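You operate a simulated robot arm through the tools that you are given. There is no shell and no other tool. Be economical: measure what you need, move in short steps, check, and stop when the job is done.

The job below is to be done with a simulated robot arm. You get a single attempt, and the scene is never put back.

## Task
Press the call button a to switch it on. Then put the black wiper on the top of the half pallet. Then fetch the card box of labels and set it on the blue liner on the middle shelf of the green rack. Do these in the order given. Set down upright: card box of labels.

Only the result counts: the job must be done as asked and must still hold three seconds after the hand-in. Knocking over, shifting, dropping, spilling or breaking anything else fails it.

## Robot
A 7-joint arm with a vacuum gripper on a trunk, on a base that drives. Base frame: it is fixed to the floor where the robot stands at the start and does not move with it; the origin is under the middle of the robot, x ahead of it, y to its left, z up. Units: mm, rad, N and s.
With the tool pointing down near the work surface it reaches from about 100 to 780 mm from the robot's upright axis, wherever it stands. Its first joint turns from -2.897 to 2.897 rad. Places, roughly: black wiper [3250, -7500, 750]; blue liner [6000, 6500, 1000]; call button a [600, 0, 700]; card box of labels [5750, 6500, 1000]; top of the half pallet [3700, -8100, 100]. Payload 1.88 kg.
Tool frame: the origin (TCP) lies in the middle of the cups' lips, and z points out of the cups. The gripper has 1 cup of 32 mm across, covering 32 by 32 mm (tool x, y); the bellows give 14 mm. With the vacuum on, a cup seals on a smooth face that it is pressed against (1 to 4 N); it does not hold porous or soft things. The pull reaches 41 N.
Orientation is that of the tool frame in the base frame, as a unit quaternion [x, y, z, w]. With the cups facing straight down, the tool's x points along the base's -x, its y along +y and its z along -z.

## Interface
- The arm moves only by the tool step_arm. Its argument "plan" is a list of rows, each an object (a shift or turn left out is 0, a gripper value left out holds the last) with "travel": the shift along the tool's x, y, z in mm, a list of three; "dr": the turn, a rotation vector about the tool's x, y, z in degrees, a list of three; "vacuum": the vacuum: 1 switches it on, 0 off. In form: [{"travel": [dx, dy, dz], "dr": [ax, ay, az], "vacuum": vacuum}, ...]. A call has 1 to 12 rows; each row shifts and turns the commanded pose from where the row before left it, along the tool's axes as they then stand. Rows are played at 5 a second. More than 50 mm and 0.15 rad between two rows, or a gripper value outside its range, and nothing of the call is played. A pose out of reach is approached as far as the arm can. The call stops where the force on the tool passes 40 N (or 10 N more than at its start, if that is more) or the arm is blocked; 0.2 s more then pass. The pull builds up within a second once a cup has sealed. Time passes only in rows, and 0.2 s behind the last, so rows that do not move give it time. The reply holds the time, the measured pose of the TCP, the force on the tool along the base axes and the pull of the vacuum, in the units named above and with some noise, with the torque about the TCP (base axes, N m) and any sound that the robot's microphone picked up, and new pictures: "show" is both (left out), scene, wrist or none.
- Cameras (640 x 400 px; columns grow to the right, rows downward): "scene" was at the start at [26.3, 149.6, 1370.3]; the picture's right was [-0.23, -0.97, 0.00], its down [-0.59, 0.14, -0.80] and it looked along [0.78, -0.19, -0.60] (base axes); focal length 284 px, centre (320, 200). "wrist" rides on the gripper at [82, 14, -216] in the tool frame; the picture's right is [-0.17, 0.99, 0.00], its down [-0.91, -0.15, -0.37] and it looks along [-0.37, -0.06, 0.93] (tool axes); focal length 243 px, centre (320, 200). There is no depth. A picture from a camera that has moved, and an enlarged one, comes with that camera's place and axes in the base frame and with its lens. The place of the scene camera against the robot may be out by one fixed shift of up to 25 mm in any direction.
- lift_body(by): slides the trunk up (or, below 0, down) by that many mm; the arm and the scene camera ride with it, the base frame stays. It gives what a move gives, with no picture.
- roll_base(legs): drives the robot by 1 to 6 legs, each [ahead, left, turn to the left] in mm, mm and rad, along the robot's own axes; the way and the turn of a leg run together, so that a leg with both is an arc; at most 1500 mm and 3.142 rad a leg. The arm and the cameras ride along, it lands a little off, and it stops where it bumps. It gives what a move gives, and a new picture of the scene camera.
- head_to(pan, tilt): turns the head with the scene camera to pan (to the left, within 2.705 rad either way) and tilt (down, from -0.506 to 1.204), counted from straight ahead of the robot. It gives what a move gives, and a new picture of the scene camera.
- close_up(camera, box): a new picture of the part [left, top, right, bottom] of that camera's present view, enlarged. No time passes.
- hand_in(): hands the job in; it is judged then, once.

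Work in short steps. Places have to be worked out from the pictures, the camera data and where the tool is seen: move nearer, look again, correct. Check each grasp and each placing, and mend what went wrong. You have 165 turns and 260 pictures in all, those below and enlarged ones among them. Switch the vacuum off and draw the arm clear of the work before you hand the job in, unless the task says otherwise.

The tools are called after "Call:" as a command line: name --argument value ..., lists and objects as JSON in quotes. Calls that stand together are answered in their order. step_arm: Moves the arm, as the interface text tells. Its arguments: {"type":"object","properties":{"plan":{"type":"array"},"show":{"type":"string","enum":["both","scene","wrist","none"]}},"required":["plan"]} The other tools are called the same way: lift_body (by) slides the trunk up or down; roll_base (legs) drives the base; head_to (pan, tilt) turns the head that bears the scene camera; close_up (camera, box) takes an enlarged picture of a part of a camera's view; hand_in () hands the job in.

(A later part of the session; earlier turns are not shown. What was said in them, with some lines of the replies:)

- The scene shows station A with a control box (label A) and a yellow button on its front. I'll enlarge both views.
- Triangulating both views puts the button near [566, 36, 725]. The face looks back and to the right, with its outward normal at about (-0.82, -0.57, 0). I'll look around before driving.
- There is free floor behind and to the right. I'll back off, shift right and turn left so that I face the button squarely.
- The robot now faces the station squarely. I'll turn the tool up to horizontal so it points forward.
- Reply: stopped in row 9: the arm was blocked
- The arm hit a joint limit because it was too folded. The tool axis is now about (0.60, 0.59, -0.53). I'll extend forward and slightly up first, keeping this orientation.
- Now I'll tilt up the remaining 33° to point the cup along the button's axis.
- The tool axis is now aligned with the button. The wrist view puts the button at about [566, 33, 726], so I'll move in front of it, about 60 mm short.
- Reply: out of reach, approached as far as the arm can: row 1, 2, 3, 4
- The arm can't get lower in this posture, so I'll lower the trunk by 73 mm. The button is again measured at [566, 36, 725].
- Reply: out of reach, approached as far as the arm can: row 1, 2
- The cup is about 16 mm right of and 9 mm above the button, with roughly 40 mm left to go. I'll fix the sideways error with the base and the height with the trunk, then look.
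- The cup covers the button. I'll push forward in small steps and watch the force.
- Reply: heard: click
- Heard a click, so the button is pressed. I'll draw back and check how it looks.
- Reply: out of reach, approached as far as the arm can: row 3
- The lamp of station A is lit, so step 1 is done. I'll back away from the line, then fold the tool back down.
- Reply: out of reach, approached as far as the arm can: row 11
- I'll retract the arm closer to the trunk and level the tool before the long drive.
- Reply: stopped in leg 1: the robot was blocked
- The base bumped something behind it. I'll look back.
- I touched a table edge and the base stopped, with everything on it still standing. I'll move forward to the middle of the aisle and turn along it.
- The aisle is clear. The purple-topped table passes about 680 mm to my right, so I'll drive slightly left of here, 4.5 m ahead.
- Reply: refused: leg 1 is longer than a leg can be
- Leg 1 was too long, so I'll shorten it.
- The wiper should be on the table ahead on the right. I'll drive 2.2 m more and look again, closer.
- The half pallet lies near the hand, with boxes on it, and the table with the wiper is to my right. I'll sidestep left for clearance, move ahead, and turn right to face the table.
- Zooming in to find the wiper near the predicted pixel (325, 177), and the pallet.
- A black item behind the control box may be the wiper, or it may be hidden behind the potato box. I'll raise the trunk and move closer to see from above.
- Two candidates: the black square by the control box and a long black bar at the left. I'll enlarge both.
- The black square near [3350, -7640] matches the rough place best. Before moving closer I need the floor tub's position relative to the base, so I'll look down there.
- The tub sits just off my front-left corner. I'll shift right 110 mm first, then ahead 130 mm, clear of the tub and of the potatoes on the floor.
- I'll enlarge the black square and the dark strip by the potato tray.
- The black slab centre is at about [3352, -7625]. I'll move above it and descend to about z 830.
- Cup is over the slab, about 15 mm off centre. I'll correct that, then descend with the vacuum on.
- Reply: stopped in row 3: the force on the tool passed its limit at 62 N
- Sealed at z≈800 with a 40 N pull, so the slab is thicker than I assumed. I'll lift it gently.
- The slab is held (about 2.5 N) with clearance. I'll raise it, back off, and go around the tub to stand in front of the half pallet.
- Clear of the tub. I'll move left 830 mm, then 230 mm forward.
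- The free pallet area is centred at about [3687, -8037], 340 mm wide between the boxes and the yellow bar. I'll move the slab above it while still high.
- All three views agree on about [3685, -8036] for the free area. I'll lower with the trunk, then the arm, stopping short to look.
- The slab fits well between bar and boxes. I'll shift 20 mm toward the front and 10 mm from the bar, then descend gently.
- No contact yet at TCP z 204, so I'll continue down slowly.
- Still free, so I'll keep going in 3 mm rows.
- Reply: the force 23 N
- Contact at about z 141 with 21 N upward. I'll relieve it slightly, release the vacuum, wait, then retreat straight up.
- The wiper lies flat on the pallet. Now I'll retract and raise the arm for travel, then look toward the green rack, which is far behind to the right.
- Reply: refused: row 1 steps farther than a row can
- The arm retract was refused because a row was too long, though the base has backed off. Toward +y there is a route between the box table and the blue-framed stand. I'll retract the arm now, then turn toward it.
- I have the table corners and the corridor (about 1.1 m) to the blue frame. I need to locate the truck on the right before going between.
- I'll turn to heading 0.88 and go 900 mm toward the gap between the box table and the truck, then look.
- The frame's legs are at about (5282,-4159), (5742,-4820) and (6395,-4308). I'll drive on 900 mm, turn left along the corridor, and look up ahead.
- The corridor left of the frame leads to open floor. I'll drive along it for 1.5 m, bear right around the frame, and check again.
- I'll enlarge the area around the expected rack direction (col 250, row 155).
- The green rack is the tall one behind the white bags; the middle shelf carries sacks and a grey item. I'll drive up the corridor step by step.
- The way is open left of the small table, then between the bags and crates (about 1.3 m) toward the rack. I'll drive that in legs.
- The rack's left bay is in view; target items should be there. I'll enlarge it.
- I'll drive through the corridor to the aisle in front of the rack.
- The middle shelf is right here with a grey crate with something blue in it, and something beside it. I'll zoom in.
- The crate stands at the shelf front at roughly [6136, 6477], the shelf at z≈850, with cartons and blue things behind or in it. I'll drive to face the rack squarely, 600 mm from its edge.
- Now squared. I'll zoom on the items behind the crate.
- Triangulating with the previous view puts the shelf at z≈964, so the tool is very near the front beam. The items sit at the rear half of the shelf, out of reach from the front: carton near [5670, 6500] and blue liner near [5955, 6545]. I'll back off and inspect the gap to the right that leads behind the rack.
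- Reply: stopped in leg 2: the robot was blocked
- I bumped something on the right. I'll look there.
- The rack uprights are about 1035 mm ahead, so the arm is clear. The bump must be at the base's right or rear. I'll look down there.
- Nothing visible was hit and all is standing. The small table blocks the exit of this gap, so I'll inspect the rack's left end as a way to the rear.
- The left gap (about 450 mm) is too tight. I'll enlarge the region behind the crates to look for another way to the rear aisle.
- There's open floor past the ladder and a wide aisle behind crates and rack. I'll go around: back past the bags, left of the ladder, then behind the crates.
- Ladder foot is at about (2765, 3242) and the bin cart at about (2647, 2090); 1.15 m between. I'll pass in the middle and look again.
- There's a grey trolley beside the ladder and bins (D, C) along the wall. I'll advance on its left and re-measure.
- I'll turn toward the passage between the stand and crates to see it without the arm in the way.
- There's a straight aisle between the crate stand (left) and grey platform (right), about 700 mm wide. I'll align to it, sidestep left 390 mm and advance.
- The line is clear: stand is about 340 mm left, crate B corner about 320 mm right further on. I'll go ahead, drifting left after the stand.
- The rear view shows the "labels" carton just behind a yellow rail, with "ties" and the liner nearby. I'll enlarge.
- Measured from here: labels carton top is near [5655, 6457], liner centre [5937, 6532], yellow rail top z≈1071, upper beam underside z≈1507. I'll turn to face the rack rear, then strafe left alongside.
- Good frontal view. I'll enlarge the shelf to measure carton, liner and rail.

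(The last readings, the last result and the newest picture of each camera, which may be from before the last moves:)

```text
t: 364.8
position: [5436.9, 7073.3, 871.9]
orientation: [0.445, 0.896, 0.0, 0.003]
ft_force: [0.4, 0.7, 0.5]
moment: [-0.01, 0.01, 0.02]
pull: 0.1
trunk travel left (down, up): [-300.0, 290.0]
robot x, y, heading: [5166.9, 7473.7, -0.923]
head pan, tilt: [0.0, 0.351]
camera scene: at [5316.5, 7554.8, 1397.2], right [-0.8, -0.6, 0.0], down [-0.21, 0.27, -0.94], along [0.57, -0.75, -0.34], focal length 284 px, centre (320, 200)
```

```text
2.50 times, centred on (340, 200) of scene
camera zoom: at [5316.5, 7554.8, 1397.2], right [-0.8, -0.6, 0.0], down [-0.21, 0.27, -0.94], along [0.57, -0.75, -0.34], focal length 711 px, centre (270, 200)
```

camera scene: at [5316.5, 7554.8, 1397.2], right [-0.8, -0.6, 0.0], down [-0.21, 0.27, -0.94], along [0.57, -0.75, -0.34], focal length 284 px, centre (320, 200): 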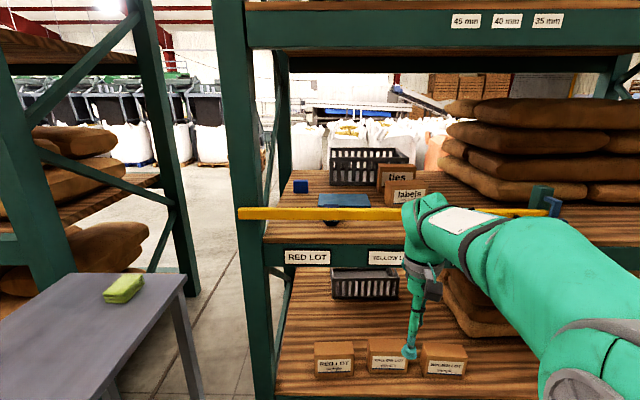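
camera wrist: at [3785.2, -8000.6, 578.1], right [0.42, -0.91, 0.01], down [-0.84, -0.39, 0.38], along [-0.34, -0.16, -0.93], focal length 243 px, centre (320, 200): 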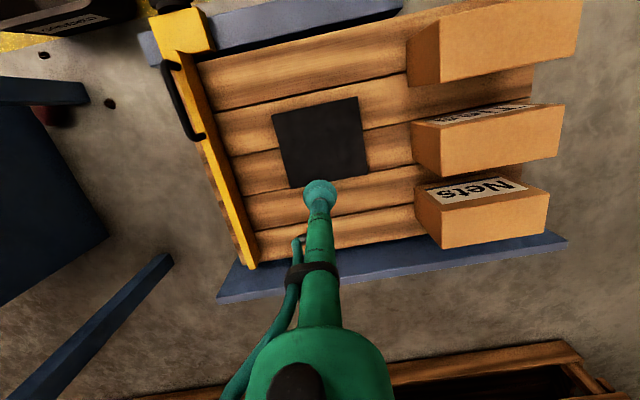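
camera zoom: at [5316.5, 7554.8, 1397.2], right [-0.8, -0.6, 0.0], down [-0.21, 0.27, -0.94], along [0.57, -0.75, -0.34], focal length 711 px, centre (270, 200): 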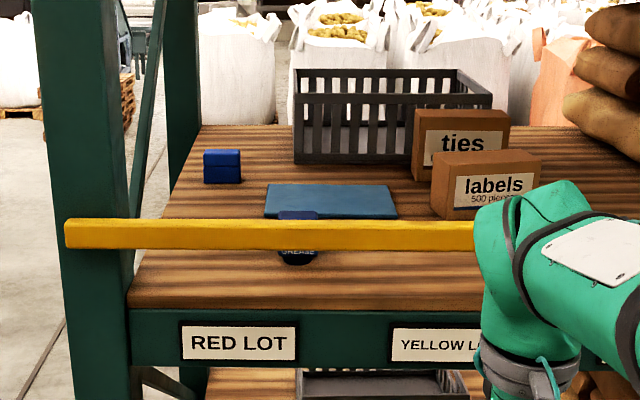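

Carton top centre is at about [5720, 6417, 1043] and the liner centre at [5945, 6543]. I'll raise trunk and arm so the cup passes between the rail (z≈1080) and upper beam (z≈1509), then check.

Call:
lift_body --by 120

Call:
step_arm --plan '[{"travel": [0, 0, -40]}, {"travel": [0, 0, -40]}, {"travel": [0, 0, -34]}]'

```text
t: 366.3
position: [5438.5, 7073.0, 990.9]
orientation: [0.446, 0.895, 0.0, 0.004]
ft_force: [-0.3, -1.1, 0.6]
moment: [0.01, 0.01, -0.03]
pull: 0.1
trunk travel left (down, up): [-420.0, 170.0]
robot x, y, heading: [5166.4, 7477.6, -0.921]
head pan, tilt: [0.0, 0.351]
```

```text
t: 367.1
position: [5437.6, 7072.7, 1104.1]
orientation: [0.445, 0.896, 0.001, 0.003]
ft_force: [-0.3, 0.0, 0.3]
moment: [0.02, 0.0, 0.0]
pull: 0.1
trunk travel left (down, up): [-420.0, 170.0]
robot x, y, heading: [5164.4, 7480.2, -0.926]
head pan, tilt: [0.0, 0.351]
camera scene: at [5316.6, 7554.8, 1517.1], right [-0.8, -0.6, 0.0], down [-0.21, 0.27, -0.94], along [0.57, -0.75, -0.34], focal length 284 px, centre (320, 200)
camera wrist: at [5398.3, 7146.4, 1320.0], right [0.89, 0.46, 0.01], down [0.43, -0.82, 0.38], along [0.18, -0.33, -0.93], focal length 243 px, centre (320, 200)
```

scene: 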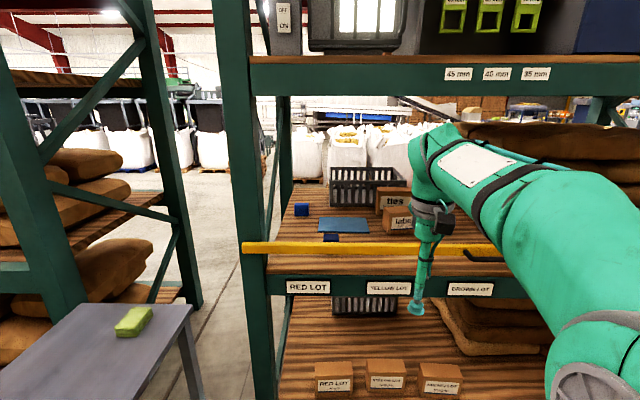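
wrist: 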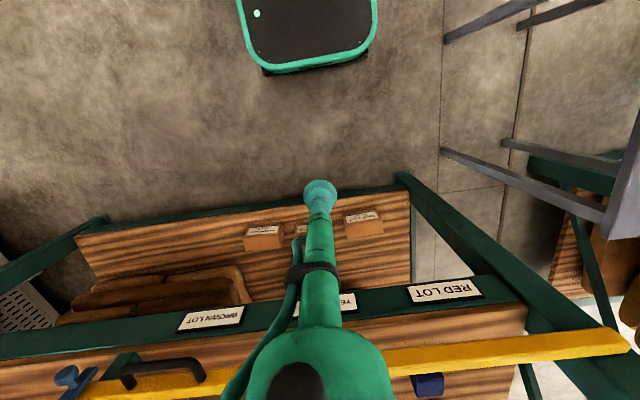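

The wrist top is about z 1480 (beam ≥1509) and the cup at 1104 (rail ≈1082), so it fits. I'll move the base 70 mm right and 270 mm ahead, then look before crossing.

Call:
roll_base --legs '[[0, -70, 0], [270, 0, 0]]'

Call:
step_arm --plan '[{}]' --show "wrist"

Call:
close_up --camera "scene" --box '[240, 40, 560, 330]'

```text
t: 369.6
position: [5544.7, 6816.4, 1104.4]
orientation: [0.444, 0.896, 0.0, 0.004]
ft_force: [0.1, 0.5, -0.6]
moment: [0.05, 0.01, 0.0]
pull: 0.0
trunk travel left (down, up): [-420.0, 170.0]
robot x, y, heading: [5273.5, 7216.1, -0.926]
head pan, tilt: [0.0, 0.351]
camera scene: at [5422.3, 7297.2, 1517.2], right [-0.8, -0.61, 0.0], down [-0.21, 0.27, -0.94], along [0.57, -0.75, -0.34], focal length 284 px, centre (320, 200)
```

scene: 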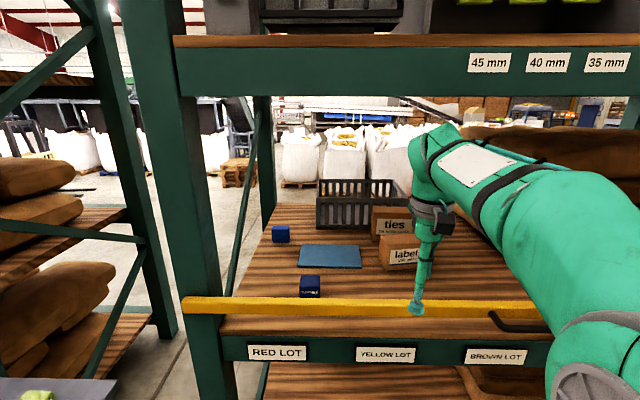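

```text
t: 370.0
position: [5543.4, 6815.8, 1104.2]
orientation: [0.445, 0.896, 0.001, 0.004]
ft_force: [0.1, 0.5, -0.5]
moment: [0.0, 0.0, -0.01]
pull: 0.1
trunk travel left (down, up): [-420.0, 170.0]
robot x, y, heading: [5270.7, 7215.1, -0.922]
head pan, tilt: [0.0, 0.351]
camera wrist: at [5504.9, 6888.9, 1319.8], right [0.89, 0.46, 0.01], down [0.43, -0.82, 0.38], along [0.18, -0.33, -0.93], focal length 243 px, centre (320, 200)
```

wrist: 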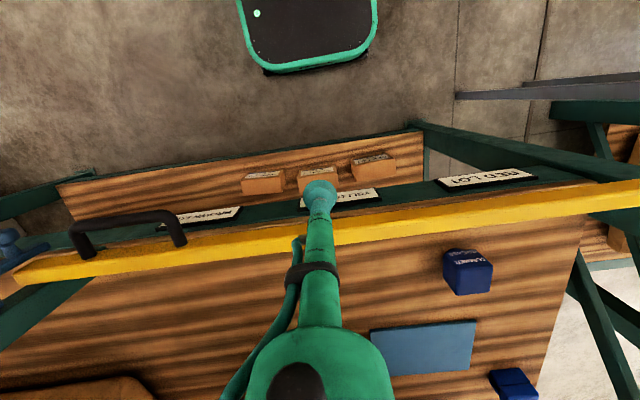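

```text
1.38 times, centred on (400, 185) of scene
camera zoom: at [5422.4, 7297.2, 1517.2], right [-0.8, -0.61, 0.0], down [-0.21, 0.27, -0.94], along [0.57, -0.75, -0.34], focal length 392 px, centre (210, 221)
```

zoom: 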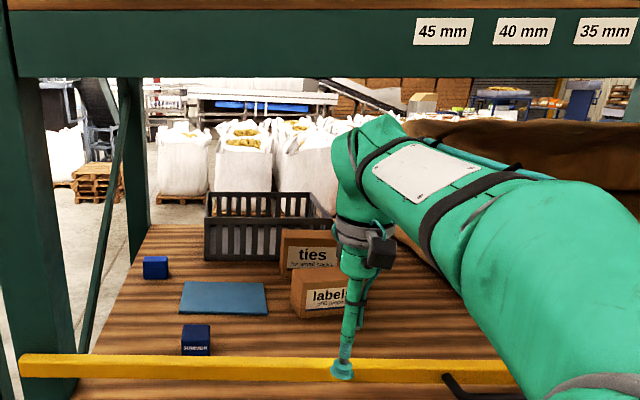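

Wrist-camera parallax gives the rail top at about z 1045, so there's ample clearance. I'll drive 190 mm ahead so the cup crosses the rail.

Call:
roll_base --legs '[[190, 0, 0]]'

Call:
step_arm --plan '[{}]' --show "wrist"

```text
t: 371.6
position: [5661.8, 6665.2, 1104.3]
orientation: [0.443, 0.896, 0.001, 0.004]
ft_force: [-0.6, -0.5, -0.2]
moment: [0.0, -0.01, 0.04]
pull: 0.0
trunk travel left (down, up): [-420.0, 170.0]
robot x, y, heading: [5383.9, 7065.5, -0.912]
head pan, tilt: [0.0, 0.351]
camera scene: at [5537.7, 7146.5, 1517.2], right [-0.79, -0.61, 0.0], down [-0.21, 0.27, -0.94], along [0.57, -0.74, -0.34], focal length 284 px, centre (320, 200)
```

scene: 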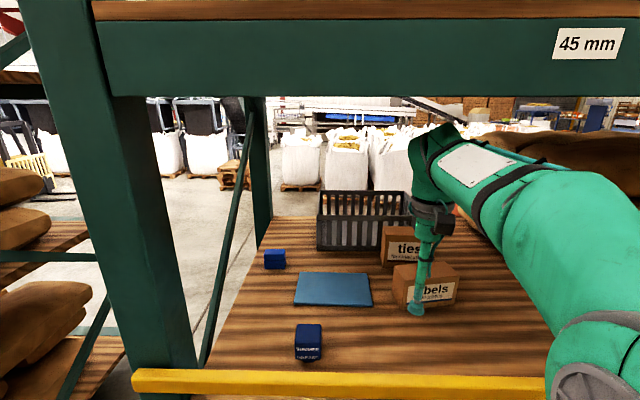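

```text
t: 372.0
position: [5660.9, 6664.6, 1104.0]
orientation: [0.443, 0.897, 0.001, 0.003]
ft_force: [0.2, 0.6, 0.3]
moment: [0.01, 0.0, 0.01]
pull: 0.1
trunk travel left (down, up): [-420.0, 170.0]
robot x, y, heading: [5385.7, 7065.3, -0.917]
head pan, tilt: [0.0, 0.351]
camera wrist: at [5621.9, 6738.5, 1319.7], right [0.88, 0.47, 0.01], down [0.43, -0.82, 0.38], along [0.18, -0.33, -0.93], focal length 243 px, centre (320, 200)
```

wrist: 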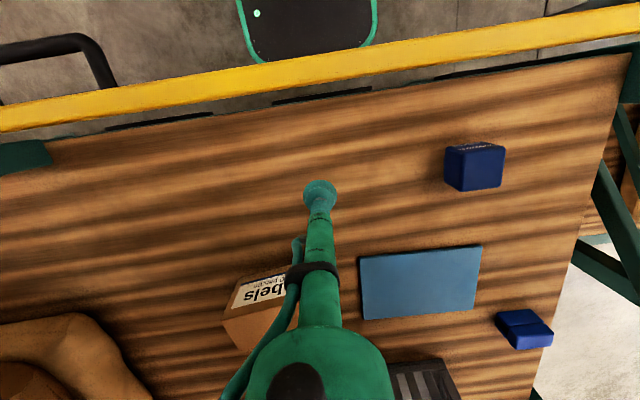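

The cup is past the rail. Carton top centre measures about [5712, 6413], so I'll move above it at this height.

Call:
step_arm --plan '[{"travel": [-39, -19, 0]}, {"travel": [-39, -19, 0]}, {"travel": [-39, -19, 0]}, {"travel": [-38, -19, 0]}, {"travel": [-38, -19, 0]}, {"travel": [-38, -18, 0]}]'

```text
t: 373.4
position: [5704.3, 6425.6, 1112.3]
orientation: [0.443, 0.897, -0.007, 0.013]
ft_force: [0.6, -1.3, -2.6]
moment: [0.18, 0.12, 0.02]
pull: 0.0
out of reach, approached as far as the arm can: row 6
trunk travel left (down, up): [-420.0, 170.0]
robot x, y, heading: [5382.9, 7069.2, -0.914]
head pan, tilt: [0.0, 0.351]
camera scene: at [5537.7, 7146.9, 1517.1], right [-0.79, -0.61, 0.0], down [-0.21, 0.27, -0.94], along [0.57, -0.74, -0.34], focal length 284 px, centre (320, 200)
camera wrist: at [5664.2, 6503.8, 1325.1], right [0.88, 0.47, 0.0], down [0.43, -0.81, 0.4], along [0.19, -0.35, -0.92], focal length 243 px, centre (320, 200)
```

scene: 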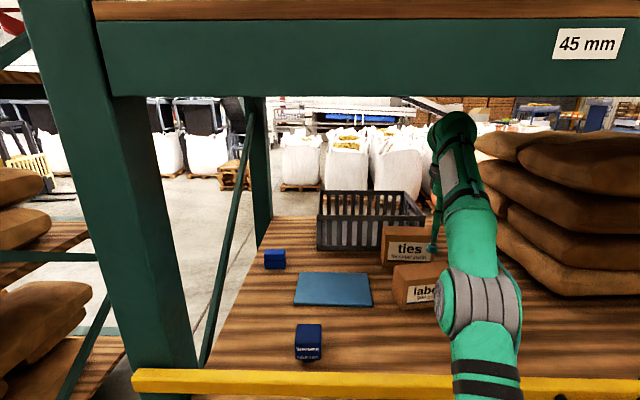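
wrist: 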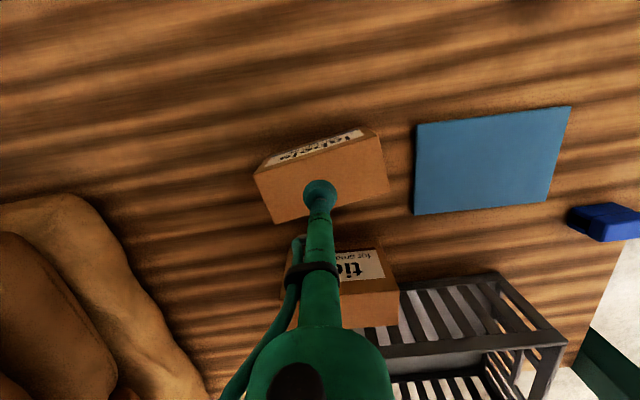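

The cup is over the carton's top, about 10 mm from centre, at the reach limit but fine. I'll descend slowly with the vacuum on.

Call:
step_arm --plan '[{"travel": [0, 0, 20], "vacuum": 1}, {"travel": [0, 0, 15]}, {"travel": [0, 0, 8]}, {"travel": [0, 0, 5]}, {"travel": [0, 0, 4]}]' --show "wrist"

```text
t: 374.6
position: [5709.0, 6423.9, 1042.6]
orientation: [0.443, 0.896, 0.002, 0.002]
ft_force: [-0.5, -0.3, 0.1]
moment: [0.02, 0.02, -0.02]
pull: 40.8
trunk travel left (down, up): [-420.0, 170.0]
robot x, y, heading: [5383.7, 7066.3, -0.917]
head pan, tilt: [0.0, 0.351]
camera wrist: at [5669.0, 6496.7, 1258.8], right [0.88, 0.47, 0.01], down [0.43, -0.82, 0.38], along [0.18, -0.33, -0.93], focal length 243 px, centre (320, 200)
```

wrist: 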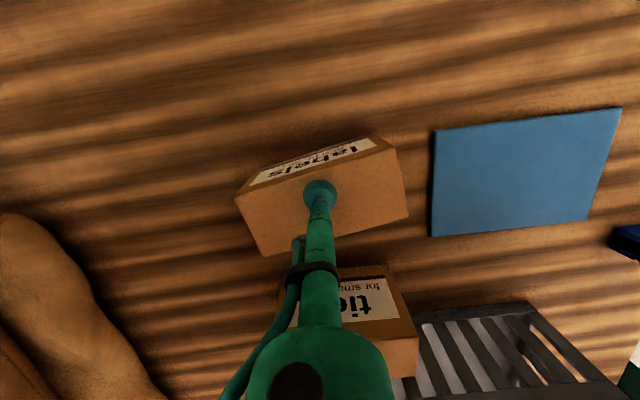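

Sealed on the carton (pull 40.8 N, top at z 1042). I'll lift 45 mm.

Call:
step_arm --plan '[{"travel": [0, 0, -5]}, {"travel": [0, 0, -10]}, {"travel": [0, 0, -15]}, {"travel": [0, 0, -15]}, {}]'

```text
t: 375.8
position: [5706.7, 6423.3, 1089.6]
orientation: [0.443, 0.897, 0.001, 0.004]
ft_force: [0.6, -0.9, -3.0]
moment: [0.03, 0.02, 0.0]
pull: 40.9
trunk travel left (down, up): [-420.0, 170.0]
robot x, y, heading: [5384.6, 7065.6, -0.916]
head pan, tilt: [0.0, 0.351]
camera scene: at [5537.8, 7146.3, 1517.2], right [-0.79, -0.61, 0.0], down [-0.21, 0.27, -0.94], along [0.57, -0.74, -0.34], focal length 284 px, centre (320, 200)
camera wrist: at [5667.1, 6496.7, 1306.1], right [0.88, 0.47, 0.01], down [0.43, -0.82, 0.38], along [0.18, -0.33, -0.93], focal length 243 px, centre (320, 200)
```

scene: 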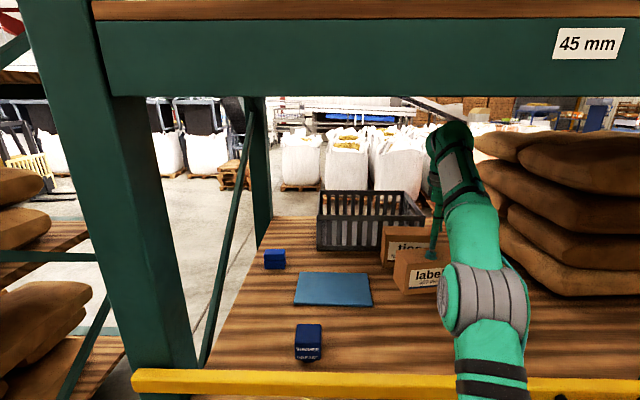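
wrist: 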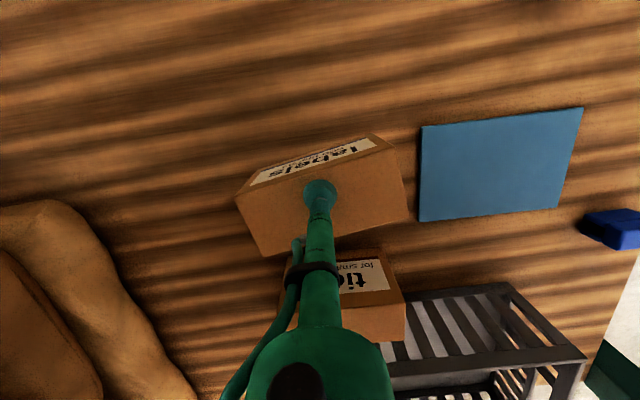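

Carton is lifted (3 N). The liner centre is now [5928, 6542]; I'll rotate the carton 13° to align with the liner, then strafe the base left about 247 mm carrying it.

Call:
step_arm --plan '[{"dr": [0, 0, 4.5]}, {"dr": [0, 0, 4.5]}, {"dr": [0, 0, 4]}]' --show "none"

Call:
roll_base --legs '[[0, 247, 0]]'

Call:
step_arm --plan '[{}]' --show "wrist"

```text
t: 376.6
position: [5708.2, 6422.9, 1090.6]
orientation: [0.541, 0.841, 0.002, 0.003]
ft_force: [-0.7, 0.1, -3.0]
moment: [0.04, -0.01, 0.02]
pull: 41.1
trunk travel left (down, up): [-420.0, 170.0]
robot x, y, heading: [5389.3, 7064.4, -0.912]
head pan, tilt: [0.0, 0.351]
```

```text
t: 378.4
position: [5901.6, 6572.9, 1090.9]
orientation: [0.542, 0.84, 0.002, 0.004]
ft_force: [-0.3, 0.1, -3.1]
moment: [0.08, -0.01, 0.01]
pull: 40.8
trunk travel left (down, up): [-420.0, 170.0]
robot x, y, heading: [5582.5, 7217.6, -0.917]
head pan, tilt: [0.0, 0.351]
camera scene: at [5733.4, 7295.9, 1517.2], right [-0.79, -0.61, 0.0], down [-0.21, 0.27, -0.94], along [0.57, -0.75, -0.34], focal length 284 px, centre (320, 200)
```

scene: 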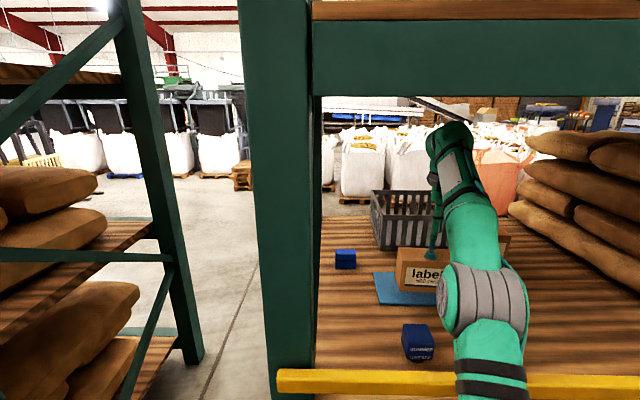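

```text
t: 378.8
position: [5902.1, 6572.3, 1089.6]
orientation: [0.542, 0.84, 0.002, 0.003]
ft_force: [0.1, -0.9, -3.1]
moment: [0.05, 0.02, 0.01]
pull: 40.8
trunk travel left (down, up): [-420.0, 170.0]
robot x, y, heading: [5580.0, 7218.4, -0.914]
head pan, tilt: [0.0, 0.351]
camera wrist: at [5880.0, 6652.6, 1305.7], right [0.97, 0.26, 0.01], down [0.23, -0.9, 0.38], along [0.1, -0.36, -0.93], focal length 243 px, centre (320, 200)
```

wrist: 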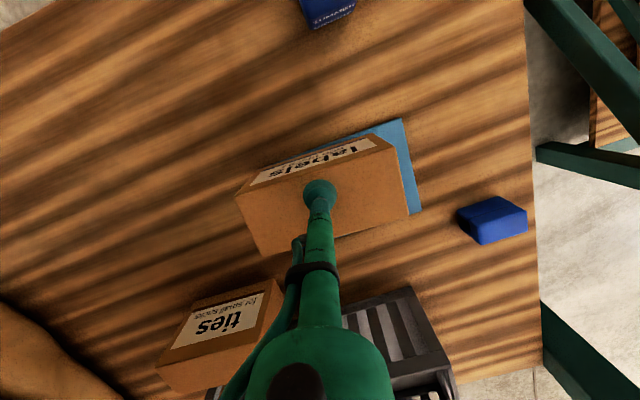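

The carton needs about 36 mm further ahead and 8 mm left to be centred on the liner. The base moves 20 mm in and 8 mm left, the arm does the rest.

Call:
roll_base --legs '[[20, 8, 0]]'

Call:
step_arm --plan '[{"travel": [-15, 4, 0]}, {}]'

```text
t: 379.6
position: [5919.6, 6562.5, 1089.9]
orientation: [0.542, 0.84, 0.002, 0.003]
ft_force: [-0.2, 0.2, -2.9]
moment: [0.03, 0.06, -0.05]
pull: 41.1
trunk travel left (down, up): [-420.0, 170.0]
robot x, y, heading: [5597.5, 7206.8, -0.916]
head pan, tilt: [0.0, 0.351]
camera scene: at [5751.7, 7285.2, 1517.2], right [-0.79, -0.61, 0.0], down [-0.21, 0.27, -0.94], along [0.57, -0.75, -0.34], focal length 284 px, centre (320, 200)
```

scene: 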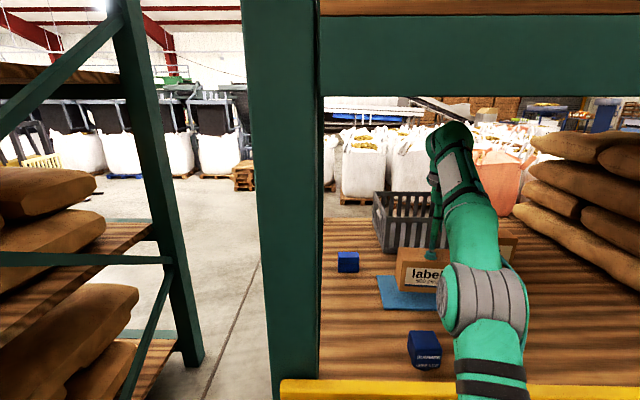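

```text
t: 380.2
position: [5927.2, 6558.2, 1083.3]
orientation: [0.542, 0.841, 0.002, 0.004]
ft_force: [-0.2, -0.4, -2.5]
moment: [0.04, 0.05, 0.01]
pull: 40.9
out of reach, approached as far as the arm can: row 1
trunk travel left (down, up): [-420.0, 170.0]
robot x, y, heading: [5597.9, 7205.0, -0.919]
head pan, tilt: [0.0, 0.351]
camera scene: at [5751.8, 7285.2, 1517.2], right [-0.79, -0.61, 0.0], down [-0.21, 0.27, -0.94], along [0.57, -0.75, -0.34], focal length 284 px, centre (320, 200)
camera wrist: at [5904.3, 6638.6, 1298.7], right [0.97, 0.26, 0.01], down [0.23, -0.9, 0.38], along [0.1, -0.36, -0.93], focal length 243 px, centre (320, 200)
```

scene: 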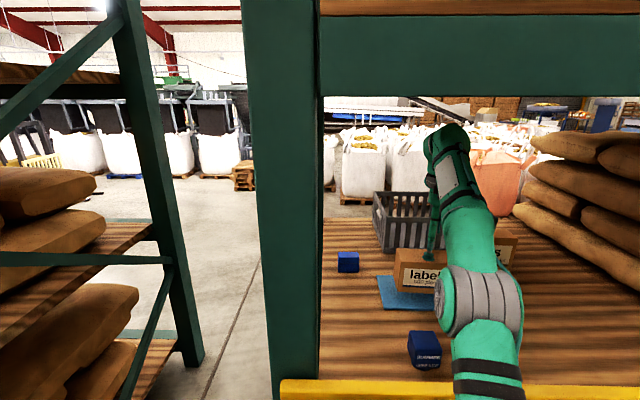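
wrist: 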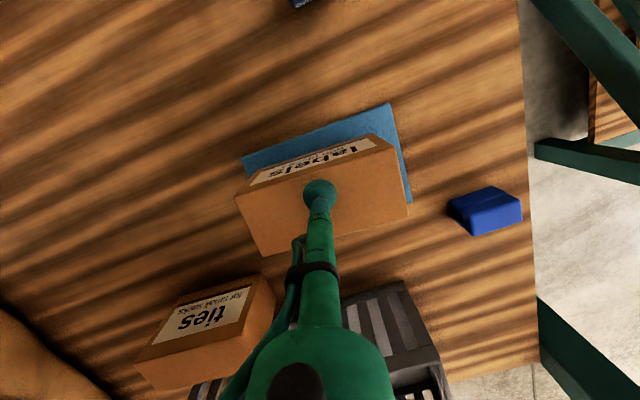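

The carton is over the liner, about 9 mm right and 14 mm short of centre, well inside the margins. I'll nudge left 8 mm and lower gently.

Call:
step_arm --plan '[{"travel": [0, 8, 10]}, {"travel": [0, 0, 10]}, {"travel": [0, 0, 6]}, {"travel": [0, 0, 4]}]' --show "wrist"

```text
t: 381.2
position: [5934.6, 6561.6, 1052.2]
orientation: [0.542, 0.84, 0.001, 0.004]
ft_force: [-0.3, -0.4, -2.4]
moment: [0.02, 0.01, 0.02]
pull: 40.3
trunk travel left (down, up): [-420.0, 170.0]
robot x, y, heading: [5599.9, 7206.1, -0.918]
head pan, tilt: [0.0, 0.351]
camera wrist: at [5912.1, 6641.9, 1268.9], right [0.97, 0.26, 0.01], down [0.23, -0.9, 0.38], along [0.1, -0.36, -0.93], focal length 243 px, centre (320, 200)
```

wrist: 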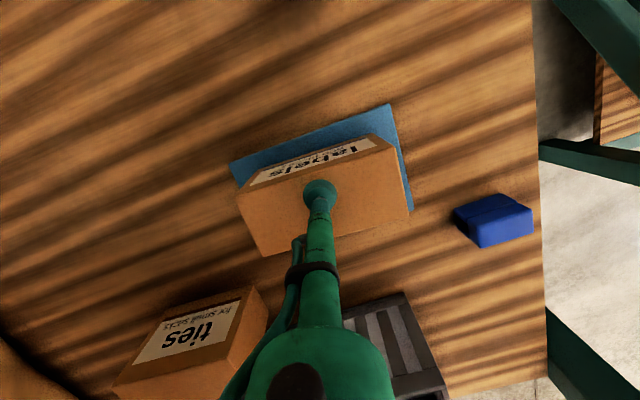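

Nearly there, with the liner visible around the carton. I'll lower in 2–3 mm steps until contact.

Call:
step_arm --plan '[{"travel": [0, 0, 3]}, {"travel": [0, 0, 2]}, {"travel": [0, 0, 2]}]' --show "none"

```text
t: 382.0
position: [5933.8, 6562.4, 1048.6]
orientation: [0.542, 0.84, 0.001, 0.004]
ft_force: [3.1, -0.7, 7.7]
moment: [-0.01, 0.11, 0.03]
pull: 40.7
trunk travel left (down, up): [-420.0, 170.0]
robot x, y, heading: [5599.5, 7203.8, -0.919]
head pan, tilt: [0.0, 0.351]
```

Contact (about 8 N up at z 1048.6). I'll release the vacuum, wait, then rise straight.

Call:
step_arm --plan '[{"vacuum": 0}, {}, {}, {}, {}, {}]' --show "none"

Call:
step_arm --plan '[{"travel": [0, 0, -3]}, {"travel": [0, 0, -8]}, {"travel": [0, 0, -15]}, {"travel": [0, 0, -25]}]'

```text
t: 383.4
position: [5933.9, 6563.1, 1046.0]
orientation: [0.542, 0.84, 0.002, 0.004]
ft_force: [0.5, 1.0, 1.2]
moment: [0.0, -0.03, 0.01]
pull: 0.0
trunk travel left (down, up): [-420.0, 170.0]
robot x, y, heading: [5599.0, 7203.8, -0.917]
head pan, tilt: [0.0, 0.351]
```

```text
t: 384.4
position: [5929.6, 6568.3, 1099.2]
orientation: [0.541, 0.841, 0.0, 0.006]
ft_force: [-0.1, 1.3, 0.4]
moment: [-0.14, -0.02, -0.01]
pull: 0.0
out of reach, approached as far as the arm can: row 4
trunk travel left (down, up): [-420.0, 170.0]
robot x, y, heading: [5599.9, 7204.2, -0.92]
head pan, tilt: [0.0, 0.351]
camera scene: at [5750.5, 7287.9, 1517.3], right [-0.79, -0.61, 0.0], down [-0.21, 0.27, -0.94], along [0.57, -0.75, -0.34], focal length 284 px, centre (320, 200)
camera wrist: at [5906.4, 6649.1, 1313.7], right [0.97, 0.26, 0.01], down [0.23, -0.89, 0.38], along [0.11, -0.37, -0.92], focal length 243 px, centre (320, 200)
```

scene: 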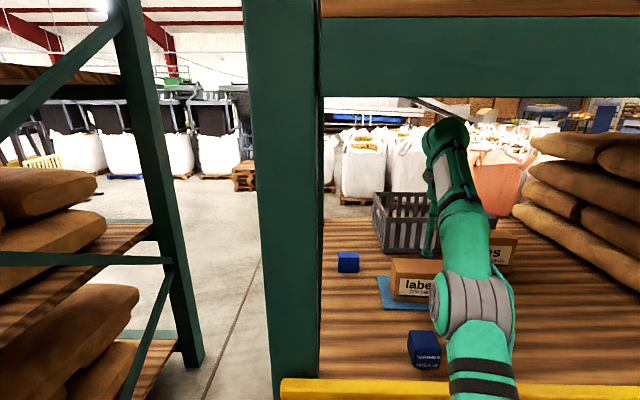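
wrist: 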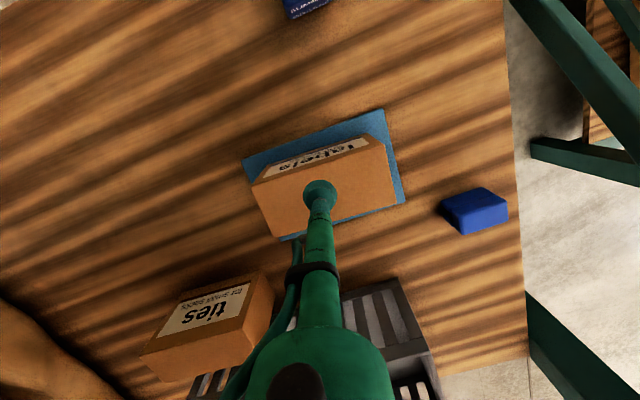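

The carton sits upright on the liner, free of the cup. I'll back the base straight out so the tool leaves over the rail at this height, then check.

Call:
roll_base --legs '[[-480, 0, 0]]'

Call:
close_up --camera "scene" --box '[300, 130, 500, 270]'

```text
t: 387.2
position: [5638.7, 6944.4, 1095.3]
orientation: [0.543, 0.84, 0.002, 0.003]
ft_force: [0.0, 0.7, 0.7]
moment: [-0.01, 0.01, -0.01]
pull: 0.1
trunk travel left (down, up): [-420.0, 170.0]
robot x, y, heading: [5309.8, 7587.0, -0.923]
head pan, tilt: [0.0, 0.351]
camera scene: at [5461.9, 7664.5, 1517.2], right [-0.79, -0.61, 0.0], down [-0.21, 0.27, -0.94], along [0.57, -0.75, -0.34], focal length 284 px, centre (320, 200)
```

scene: 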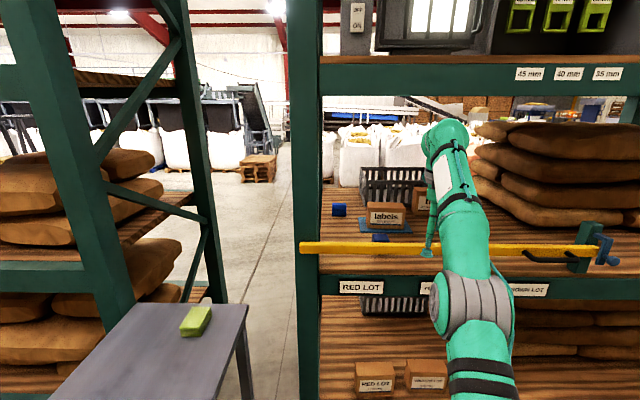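

```text
2.86 times, centred on (400, 200) of scene
camera zoom: at [5461.9, 7664.5, 1517.2], right [-0.79, -0.61, 0.0], down [-0.21, 0.27, -0.94], along [0.57, -0.75, -0.34], focal length 812 px, centre (91, 200)
```

zoom: 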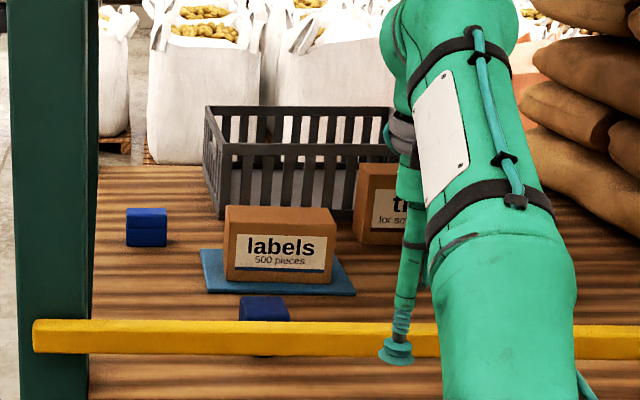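

The labels carton stands upright fully on the blue liner, the vacuum is off, and the arm is clear outside the rail. Handing in.

Call:
hand_in

```text
The job is handed in.
```

I did all three steps in the order given and handed the job in:
- **Call button a:** it is on; I heard it click and the station A lamp lit.
- **Black wiper:** it is flat on top of the half pallet. I took the black slab on the table to be the wiper, as nothing there was labelled.
- **Card box of labels:** it is upright on the blue liner on the middle shelf, vacuum off and arm clear.

The base was stopped twice while driving, once at the reject table's edge and once with nothing visible in the way; I saw nothing moved or knocked over either time.
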